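You operate a simulated robot arm through the tools that you are given. There is no shell and no other tool. Be economical: measure what you need, move in short steps, check, and stop when the job is done.

Carry out the task below with a simulated robot arm. There is one attempt and no reset: what you move stays moved.

TASK
Take the white spare knob and leave it on top of the earbud case.
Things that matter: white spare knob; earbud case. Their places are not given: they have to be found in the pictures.

Only the result counts: the job must be done as asked and must still hold three seconds after the hand-in. Knocking over, shifting, dropping, spilling or breaking anything else fails it.

THE ROBOT
A 6-joint arm with a two-finger parallel gripper, fixed in place. Base frame: the origin is at the foot of the arm, x ahead of it, y to its left, z up; the work surface is at about z = 0. Units: mm, rad, N and s.
With the tool pointing down near the work surface it reaches from about 140 to 580 mm from the base axis. Its first joint turns from -1.152 to 1.152 rad. Payload 2.1 kg.
Tool frame: the origin (TCP) lies between the finger pads and is the grasp point; the fingertips stand 30 mm ahead of it; z points along the fingers, y is the line along which they close. The gripper opens to 94 mm. The fingers are 28 mm wide and 10 mm thick; the gripper's body (50 by 96 mm) begins 55 mm behind the TCP.
Orientation is that of the tool frame in the base frame, as a unit quaternion [w, x, y, z]. With the fingers straight down and closing along the base's y, the tool's x points along the base's -x, its y along +y and its z along -z.

THE INTERFACE
- The arm moves only by the tool step_arm. Its arguments are lists of equal length, an entry for each row: "travel": the shift along the tool's x, y, z in units of 20 mm (1.0 is 20 mm), a list of three; "yaw": the turn about the tool's z in units of 4 degrees (1.0 is 4 degrees); "hand": the opening, from 0 (shut) to 1 (fully open). In form: {"travel": [[dx, dy, dz], ...], "yaw": [yaw, ...], "hand": [hand, ...]}. A call has 1 to 12 rows; each row shifts and turns the commanded pose from where the row before left it, along the tool's axes as they then stand. A call with a number of a shift or a turn outside -1 to 1 is refused whole. Each row takes 0.2 s and may step no farther than 50 mm and 0.15 rad from the row before; otherwise, or with a gripper value out of range, the whole call is refused. A pose out of reach is approached as far as the arm can. The call stops where the force on the tool passes 40 N (or 10 N more than at its start, if that is more) or the arm is blocked; 0.2 s more then pass. Each finger travels about 72 mm/s and halts on what it meets, pressing with about 41 N; the grip force reading is that of the motor and also rises with nothing between the fingers. The clock runs only during rows and for 0.2 s after the last one: add rows that do not move to give the fingers time. It gives the time, the measured TCP pose, the force on the tool (base axes), the opening and the grip force at its end, in the units of the frame above (readings bear some noise).
- Cameras (640 x 400 px; columns grow to the right, rows downward): "scene" is fixed at [55.6, -379.2, 485.4]; the picture's right is [0.69, -0.73, 0.00], its down [-0.46, -0.43, -0.78] and it looks along [0.57, 0.53, -0.63] (base axes); focal length 316 px, centre (320, 200). "wrist" rides on the gripper at [-37, 0, -58] in the tool frame; the picture's right is [0.00, -1.00, 0.00], its down [0.97, 0.00, -0.24] and it looks along [0.24, 0.00, 0.97] (tool axes); focal length 218 px, centre (320, 200).
- snapshot(camera): a new picture of that camera. No time passes.
- pixel_to_xyz(camera, pixels): for up to 12 pixels [column, row] of the newest picture of that camera ("zoom" is the newest enlarged one), the place [x, y, z] in the base frame of the surface seen there, good to about 3 mm, but the place of the scene camera against the robot may be out by one fixed shift of up to 12 mm in any direction. No time passes.
- zoom(camera, box): a new picture of the part [left, top, right, bottom] of that camera's present view, enlarged. No time passes.
- close_job(): hands the job in; it is judged then, once.

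Go step by step. Measure first, check grasps and placings, and put right what went wrong. The budget is 60 turns and 22 pictures, counting those below and the enlarged ones. Unless the task says otherwise, let go and move clear before handing in, and close with one line.

The tools are called after ">>>" as name(argument=value, ...) on one line, values as JSON. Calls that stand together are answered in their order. step_arm: Moves the arm, as the interface text tells. Its arguments: {"type":"object","properties":{"travel":{"type":"array"},"yaw":{"type":"array"},"hand":{"type":"array"}},"required":["travel","yaw","hand"]} The other tools are called the same way: snapshot (camera) takes a picture; pixel_to_xyz (camera, pixels) gives the place of the surface under pixels of a picture; zoom (camera, box) takes an enlarged picture of a part of a camera's view; close_job () hands the job in.

At the start:

```text
time: 0.0
tool_pos: [289.9, 12.3, 211.7]
tcp_rot: [0.0, 0.0, 1.0, 0.0]
ft_force: [0.4, -0.4, 0.5]
finger_gap: 94.2
gripper_force: 0.2
```

scene: 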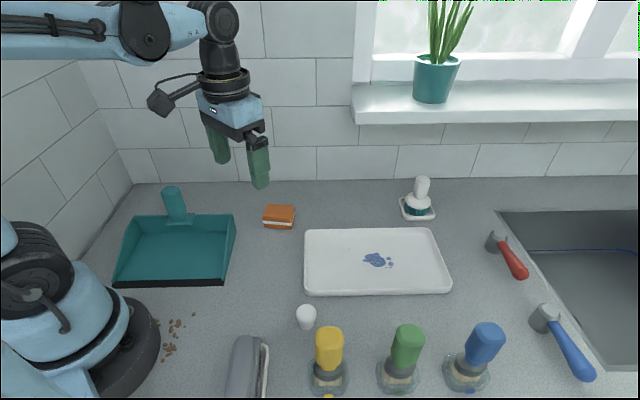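
wrist: 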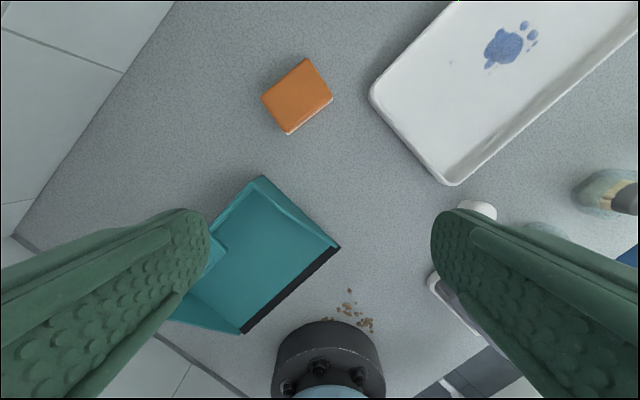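

The white knob seems to be at scene (306,317); the earbud case could be the grey object at (247,368) or something else, so I zoom in.

>>> zoom(camera="scene", box=[200, 280, 360, 400])

>>> zoom(camera="scene", box=[240, 160, 480, 310])

```text
3.33 times, centred on (280, 340) of scene
```

zoom: 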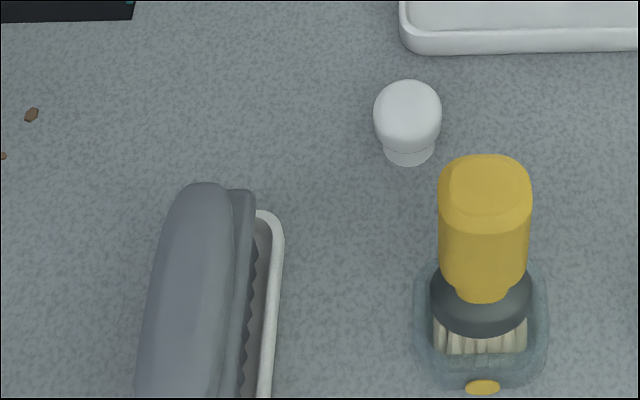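

```text
2.67 times, centred on (360, 235) of scene
```

zoom: 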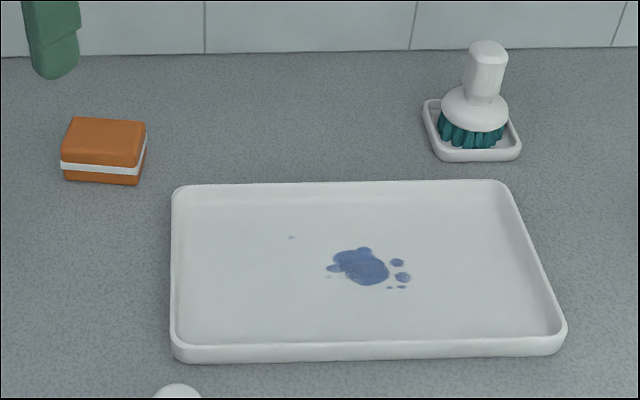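

The orange box with a white seam at scene (279,216) is the likely case and the knob is at (306,317). I measure both.

>>> pixel_to_xyz(camera="scene", pixels=[[306, 310], [306, 318], [302, 327], [280, 210], [267, 206], [294, 207], [292, 222], [265, 221], [279, 228], [330, 335], [306, 335]])

>>> pixel_to_xyz(camera="wrist", pixels=[[296, 93], [263, 98], [304, 60], [331, 96], [288, 131], [480, 208], [490, 212], [470, 204]])

>>> zoom(camera="wrist", box=[240, 40, 360, 150])

```text
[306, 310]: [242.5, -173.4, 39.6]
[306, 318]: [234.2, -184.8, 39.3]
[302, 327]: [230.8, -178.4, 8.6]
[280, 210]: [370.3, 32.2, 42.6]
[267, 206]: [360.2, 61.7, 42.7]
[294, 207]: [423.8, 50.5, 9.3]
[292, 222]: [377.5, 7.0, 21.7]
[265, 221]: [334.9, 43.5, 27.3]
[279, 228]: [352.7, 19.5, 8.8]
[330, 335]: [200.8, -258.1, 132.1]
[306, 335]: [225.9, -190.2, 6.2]
```

```text
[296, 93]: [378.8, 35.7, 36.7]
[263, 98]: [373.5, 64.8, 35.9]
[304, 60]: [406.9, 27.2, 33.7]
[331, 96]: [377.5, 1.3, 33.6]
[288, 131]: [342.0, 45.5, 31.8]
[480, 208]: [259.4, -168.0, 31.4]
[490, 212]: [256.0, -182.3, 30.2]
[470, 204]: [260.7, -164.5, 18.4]
```

```text
3.64 times, centred on (300, 95) of wrist
```

zoom: 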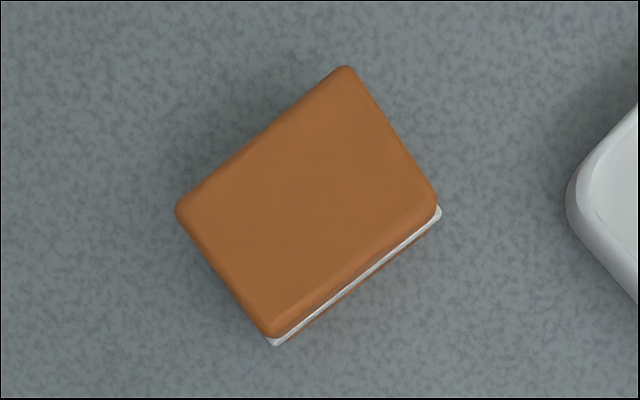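

The case is centred near (376,34) with its top at about z 35; comparing wrist and scene gives a scene offset of about (+8,+4,-6), so the knob is near (247,-176). I move above it at the current height.

>>> step_arm(travel=[[0.215, -0.94, 0], [0.215, -0.94, 0], [0.215, -0.94, 0], [0.215, -0.94, 0], [0.215, -0.94, 0], [0.215, -0.94, 0], [0.215, -0.94, 0], [0.215, -0.94, 0], [0.215, -0.94, 0], [0.215, -0.94, 0], [0, 0, 0]], yaw=[0, 0, 0, 0, 0, 0, 0, 0, 0, 0, 0], hand=[1, 1, 1, 1, 1, 1, 1, 1, 1, 1, 1])

>>> snapshot(camera="wrist")

```text
time: 2.4
tool_pos: [246.3, -177.0, 211.8]
tcp_rot: [0.0, 0.0, 1.0, 0.001]
ft_force: [-0.7, 0.8, -0.4]
finger_gap: 94.1
gripper_force: 0.0
```

```text
16 pictures are left
```

wrist: 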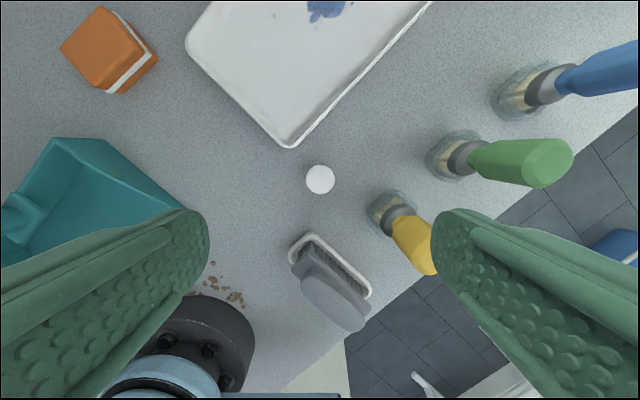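

The knob is at wrist (320,179), with the yellow brush to its right, the grey brush below and the tray above. I measure the clearances.

>>> pixel_to_xyz(camera="wrist", pixels=[[320, 179], [310, 179], [330, 179], [320, 168], [320, 190], [290, 145], [370, 215], [385, 195], [313, 236], [433, 262], [405, 225], [330, 300]])

>>> zoom(camera="wrist", box=[260, 130, 460, 280])

```text
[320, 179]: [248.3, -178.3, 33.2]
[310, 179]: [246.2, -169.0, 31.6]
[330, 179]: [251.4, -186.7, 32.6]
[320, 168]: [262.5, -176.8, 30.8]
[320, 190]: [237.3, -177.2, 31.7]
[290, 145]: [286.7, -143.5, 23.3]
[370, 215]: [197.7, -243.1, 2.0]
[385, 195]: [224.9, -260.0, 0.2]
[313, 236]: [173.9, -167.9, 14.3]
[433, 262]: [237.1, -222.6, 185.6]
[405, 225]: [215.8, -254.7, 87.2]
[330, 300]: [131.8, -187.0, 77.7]
```

```text
2.67 times, centred on (360, 205) of wrist
```

zoom: 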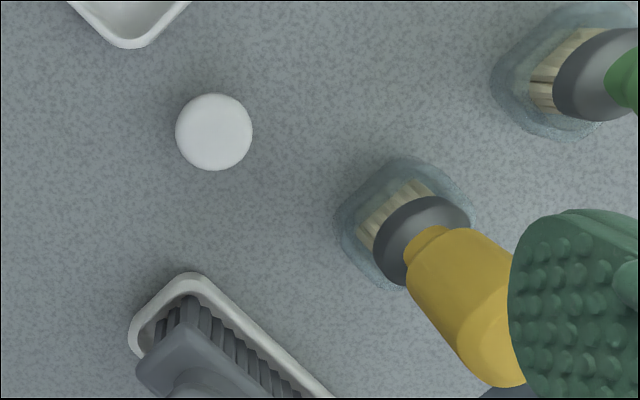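

The knob is centred at about (248.5,-178), about 24 mm across and 33 mm tall. I yaw -45° so the gripper body clears the yellow brush, and narrow the opening.

>>> step_arm(travel=[[-0.1, -0.05, 0], [0, 0, 0], [0, 0, 0], [0, 0, 0], [0, 0, 0], [0, 0, 0], [0, 0, 0], [0, 0, 0], [0, 0, 0], [0, 0, 0], [0, 0, 0], [0, 0, 0]], yaw=[-1, -1, -1, -1, -1, -1, -1, -1, -1, -1, -1, -0.25], hand=[0.55, 0.55, 0.55, 0.55, 0.55, 0.55, 0.55, 0.55, 0.55, 0.55, 0.55, 0.55])

>>> step_arm(travel=[[0, 0, 1], [0, 0, 1], [0, 0, 1], [0, 0, 1], [0, 0, 1], [0, 0, 0]], yaw=[0, 0, 0, 0, 0, 0], hand=[0.55, 0.55, 0.55, 0.55, 0.55, 0.55])

>>> snapshot(camera="wrist")

```text
time: 5.0
tool_pos: [247.4, -178.9, 212.0]
tcp_rot: [0.0, -0.382, 0.924, 0.0]
ft_force: [0.2, -0.3, 0.0]
finger_gap: 51.7
gripper_force: 0.1
```

```text
time: 6.4
tool_pos: [247.5, -177.4, 111.9]
tcp_rot: [0.001, -0.383, 0.924, 0.0]
ft_force: [-0.4, 0.0, 0.5]
finger_gap: 51.8
gripper_force: 0.0
```

```text
14 pictures are left
```

wrist: 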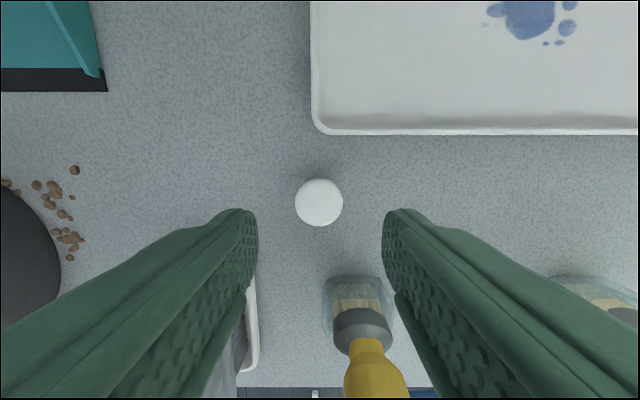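

The knob at (319,202) is centred between the fingers. I check its centre before descending.

>>> pixel_to_xyz(camera="wrist", pixels=[[319, 202], [299, 202], [339, 202], [319, 183], [319, 222], [352, 280], [250, 290], [375, 390]])

```text
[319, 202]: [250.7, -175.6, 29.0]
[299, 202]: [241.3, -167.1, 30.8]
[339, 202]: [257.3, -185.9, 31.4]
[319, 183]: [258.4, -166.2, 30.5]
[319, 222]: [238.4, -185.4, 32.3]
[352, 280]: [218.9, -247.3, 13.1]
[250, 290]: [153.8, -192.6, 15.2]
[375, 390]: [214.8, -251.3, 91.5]
```

The knob centre is about 2 mm toward tool -x. I descend to z≈36 (tips at about 6), then close.

>>> step_arm(travel=[[-0.1, 0, 0.8], [0, 0, 0.8], [0, 0, 0.8], [0, 0, 0.8], [0, 0, 0.6], [0, 0, 0]], yaw=[0, 0, 0, 0, 0, 0], hand=[0.55, 0.55, 0.55, 0.55, 0.55, 0.55])

>>> step_arm(travel=[[0, 0, 0], [0, 0, 0], [0, 0, 0], [0, 0, 0]], yaw=[0, 0, 0, 0], hand=[0.3, 0.15, 0.15, 0.15])

```text
time: 7.8
tool_pos: [251.6, -176.8, 37.3]
tcp_rot: [0.0, -0.383, 0.924, 0.0]
ft_force: [0.1, -0.8, 0.3]
finger_gap: 51.7
gripper_force: 0.1
```

```text
time: 8.8
tool_pos: [251.3, -177.7, 37.0]
tcp_rot: [0.0, -0.383, 0.924, 0.0]
ft_force: [0.6, -0.3, 0.4]
finger_gap: 30.7
gripper_force: 41.7
```

The fingers stopped at 30.7 mm with 41.7 N, so they hold something. I lift and look.

>>> step_arm(travel=[[0, 0, -0.5], [0, 0, -1], [0, 0, -1], [0, 0, -1], [0, 0, -1], [0, 0, 0]], yaw=[0, 0, 0, 0, 0, 0], hand=[0.15, 0.15, 0.15, 0.15, 0.15, 0.15])

>>> snapshot(camera="wrist")

>>> zoom(camera="scene", box=[220, 200, 380, 320])

```text
time: 10.2
tool_pos: [249.4, -176.7, 124.2]
tcp_rot: [0.001, -0.383, 0.924, 0.0]
ft_force: [-0.3, 0.3, -0.2]
finger_gap: 30.7
gripper_force: 40.7
```

```text
13 pictures are left
```

wrist: 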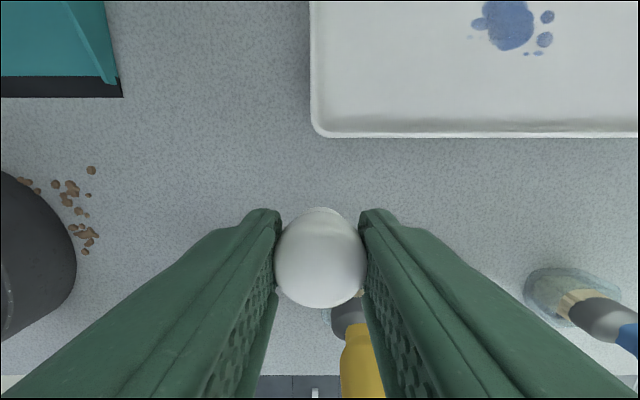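

```text
3.33 times, centred on (300, 260) of scene
```

zoom: 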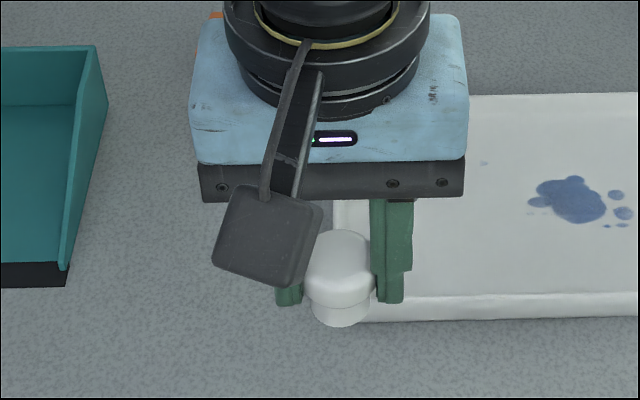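

The knob is held upright with its underside about 37 mm below the TCP. I carry it to above the case at (375,34).

>>> step_arm(travel=[[-0.99, 0.25, 0], [-0.99, 0.25, 0], [-0.99, 0.25, 0], [-0.99, 0.25, 0], [-0.99, 0.25, 0], [-0.99, 0.25, 0], [-0.99, 0.25, 0], [-0.99, 0.25, 0], [-0.99, 0.25, 0], [-0.99, 0.25, 0], [-0.99, 0.25, 0], [-0.99, 0.25, 0]], yaw=[0, 0, 0, 0, 0, 0, 0, 0, 0, 0, 0, 0], hand=[0.15, 0.15, 0.15, 0.15, 0.15, 0.15, 0.15, 0.15, 0.15, 0.15, 0.15, 0.15])

>>> snapshot(camera="wrist")

>>> snapshot(camera="scene")

```text
time: 12.8
tool_pos: [375.9, 34.5, 127.0]
tcp_rot: [0.0, -0.382, 0.924, 0.0]
ft_force: [-0.3, -1.2, -0.2]
finger_gap: 30.6
gripper_force: 41.2
```

```text
11 pictures are left
```

wrist: 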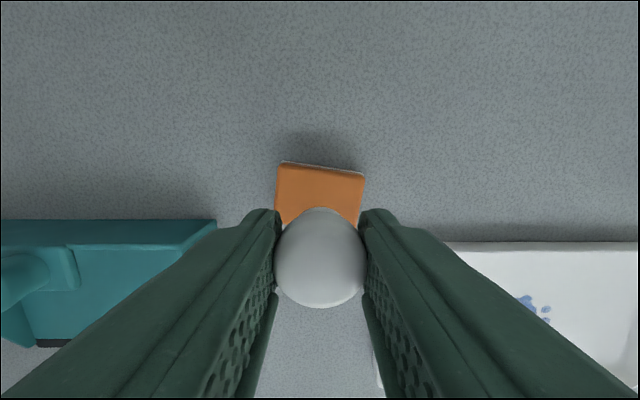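

```text
10 pictures are left
```

scene: 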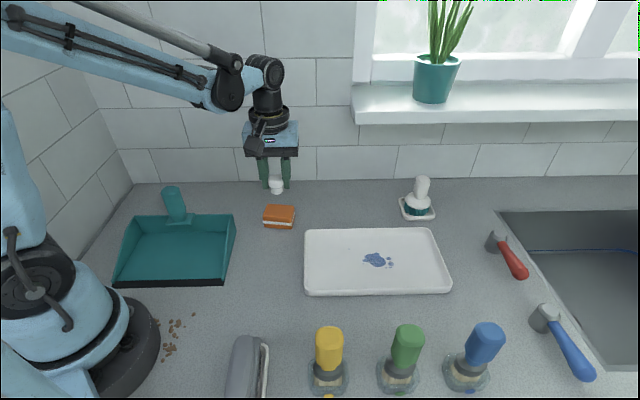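

The case top edge is visible at wrist (281,163)-(364,174) beyond the knob. I measure it to confirm centring and the top height.

>>> pixel_to_xyz(camera="wrist", pixels=[[284, 166], [361, 177], [322, 175], [300, 190], [340, 190], [282, 210], [356, 208], [320, 200]])

```text
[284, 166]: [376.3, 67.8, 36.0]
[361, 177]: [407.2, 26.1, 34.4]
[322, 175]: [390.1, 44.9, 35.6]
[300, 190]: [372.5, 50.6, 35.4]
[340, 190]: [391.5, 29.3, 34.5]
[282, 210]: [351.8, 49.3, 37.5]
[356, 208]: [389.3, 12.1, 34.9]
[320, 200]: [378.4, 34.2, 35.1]
```

The case centre (376,35) and top z≈35 are confirmed, so contact should come at TCP z≈72. I descend to about 76 first.

>>> step_arm(travel=[[0, 0, 0.8], [0, 0, 0.8], [0, 0, 0.7], [0, 0, 0.25], [0, 0, 0], [0, 0, 0]], yaw=[0, 0, 0, 0, 0, 0], hand=[0.15, 0.15, 0.15, 0.15, 0.15, 0.15])

>>> zoom(camera="scene", box=[230, 170, 330, 240])

```text
time: 14.2
tool_pos: [375.5, 35.0, 74.0]
tcp_rot: [0.0, -0.383, 0.924, 0.001]
ft_force: [0.1, -0.9, 0.8]
finger_gap: 30.8
gripper_force: 40.5
```

```text
5.71 times, centred on (280, 205) of scene
```

zoom: 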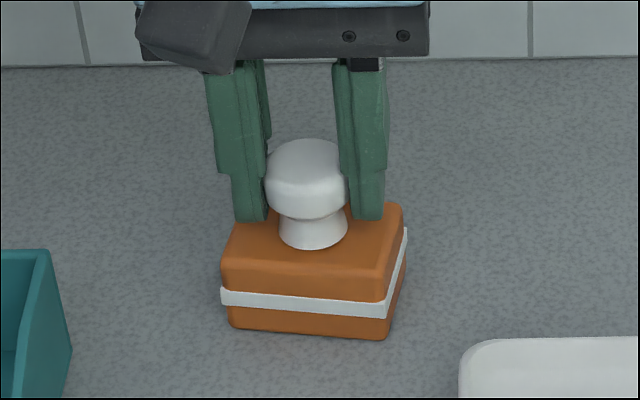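

The knob is just over the case top with no contact force yet. I creep down about 1 mm at a time and watch the force.

>>> step_arm(travel=[[0, 0, 0.05], [0, 0, 0]], yaw=[0, 0], hand=[0.15, 0.15])

>>> step_arm(travel=[[0, 0, 0.04], [0, 0, 0]], yaw=[0, 0], hand=[0.15, 0.15])

```text
time: 14.8
tool_pos: [375.0, 35.3, 73.3]
tcp_rot: [0.0, -0.382, 0.924, 0.001]
ft_force: [0.1, 0.2, 0.1]
finger_gap: 30.5
gripper_force: 41.6
```

```text
time: 15.4
tool_pos: [376.0, 34.9, 72.3]
tcp_rot: [0.0, -0.383, 0.924, 0.0]
ft_force: [1.3, -0.3, -0.3]
finger_gap: 30.8
gripper_force: 40.6
```

There is still no contact at z 72.3, so I keep creeping.

>>> step_arm(travel=[[0, 0, 0.04], [0, 0, 0]], yaw=[0, 0], hand=[0.15, 0.15])

>>> step_arm(travel=[[0, 0, 0.04], [0, 0, 0]], yaw=[0, 0], hand=[0.15, 0.15])

```text
time: 16.0
tool_pos: [375.5, 34.6, 73.6]
tcp_rot: [0.001, -0.383, 0.924, 0.0]
ft_force: [-0.8, 1.5, 7.2]
finger_gap: 30.6
gripper_force: 41.6
```

```text
time: 16.6
tool_pos: [376.0, 33.5, 70.9]
tcp_rot: [0.001, -0.382, 0.924, 0.0]
ft_force: [-1.4, -0.3, 35.1]
finger_gap: 31.0
gripper_force: 41.3
```

Contact is made (35 N). I ease back 0.8 mm and open part way.

>>> step_arm(travel=[[0, 0, -0.04], [0, 0, 0], [0, 0, 0], [0, 0, 0], [0, 0, 0], [0, 0, 0]], yaw=[0, 0, 0, 0, 0, 0], hand=[0.15, 0.34, 0.38, 0.45, 0.55, 0.55])

>>> step_arm(travel=[[0, 0, -0.3], [0, 0, -0.7], [0, 0, -1], [0, 0, -1], [0, 0, -1], [0, 0, -1], [0, 0, 0]], yaw=[0, 0, 0, 0, 0, 0, 0], hand=[0.55, 0.55, 0.55, 0.55, 0.55, 0.55, 0.55])

>>> snapshot(camera="wrist")

>>> snapshot(camera="scene")

>>> zoom(camera="scene", box=[230, 170, 330, 240])

```text
time: 18.0
tool_pos: [375.5, 34.5, 71.7]
tcp_rot: [0.001, -0.383, 0.924, -0.001]
ft_force: [-0.1, 0.2, -0.5]
finger_gap: 51.8
gripper_force: 0.1
```

```text
time: 19.6
tool_pos: [375.9, 32.8, 173.0]
tcp_rot: [0.0, -0.383, 0.924, 0.0]
ft_force: [1.1, 0.2, -0.1]
finger_gap: 51.7
gripper_force: 0.1
```

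```text
8 pictures are left
```

wrist: 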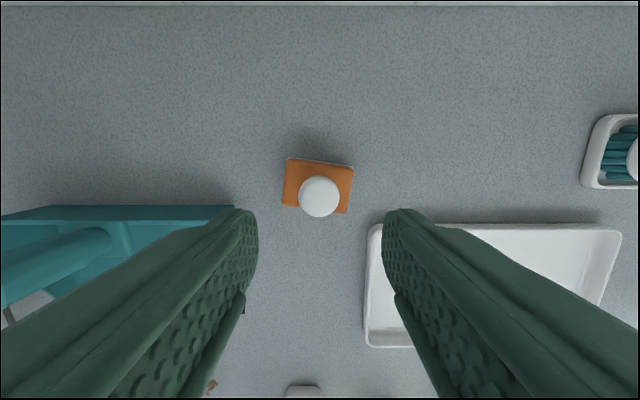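

```text
7 pictures are left
```

scene: 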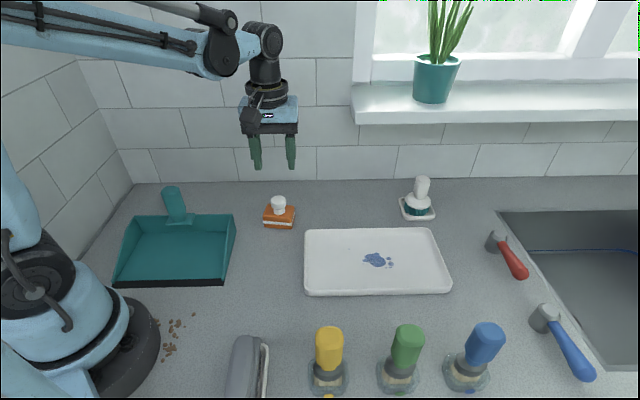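

```text
5.71 times, centred on (280, 205) of scene
```

zoom: 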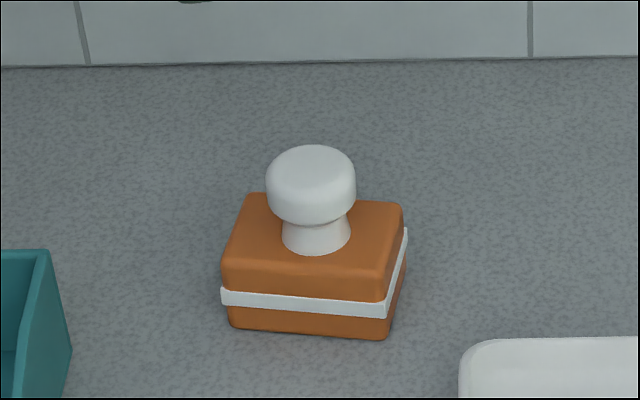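

The knob stands upright and steady on the orange earbud case at scene (279,207). The gripper is clear and nothing else has moved, so I hand in.

>>> close_job()

```text
The job is handed in.
```

The white spare knob is standing upright on top of the orange box with the white seam, which I took to be the earbud case; the gripper is clear and nothing else appears to have moved.
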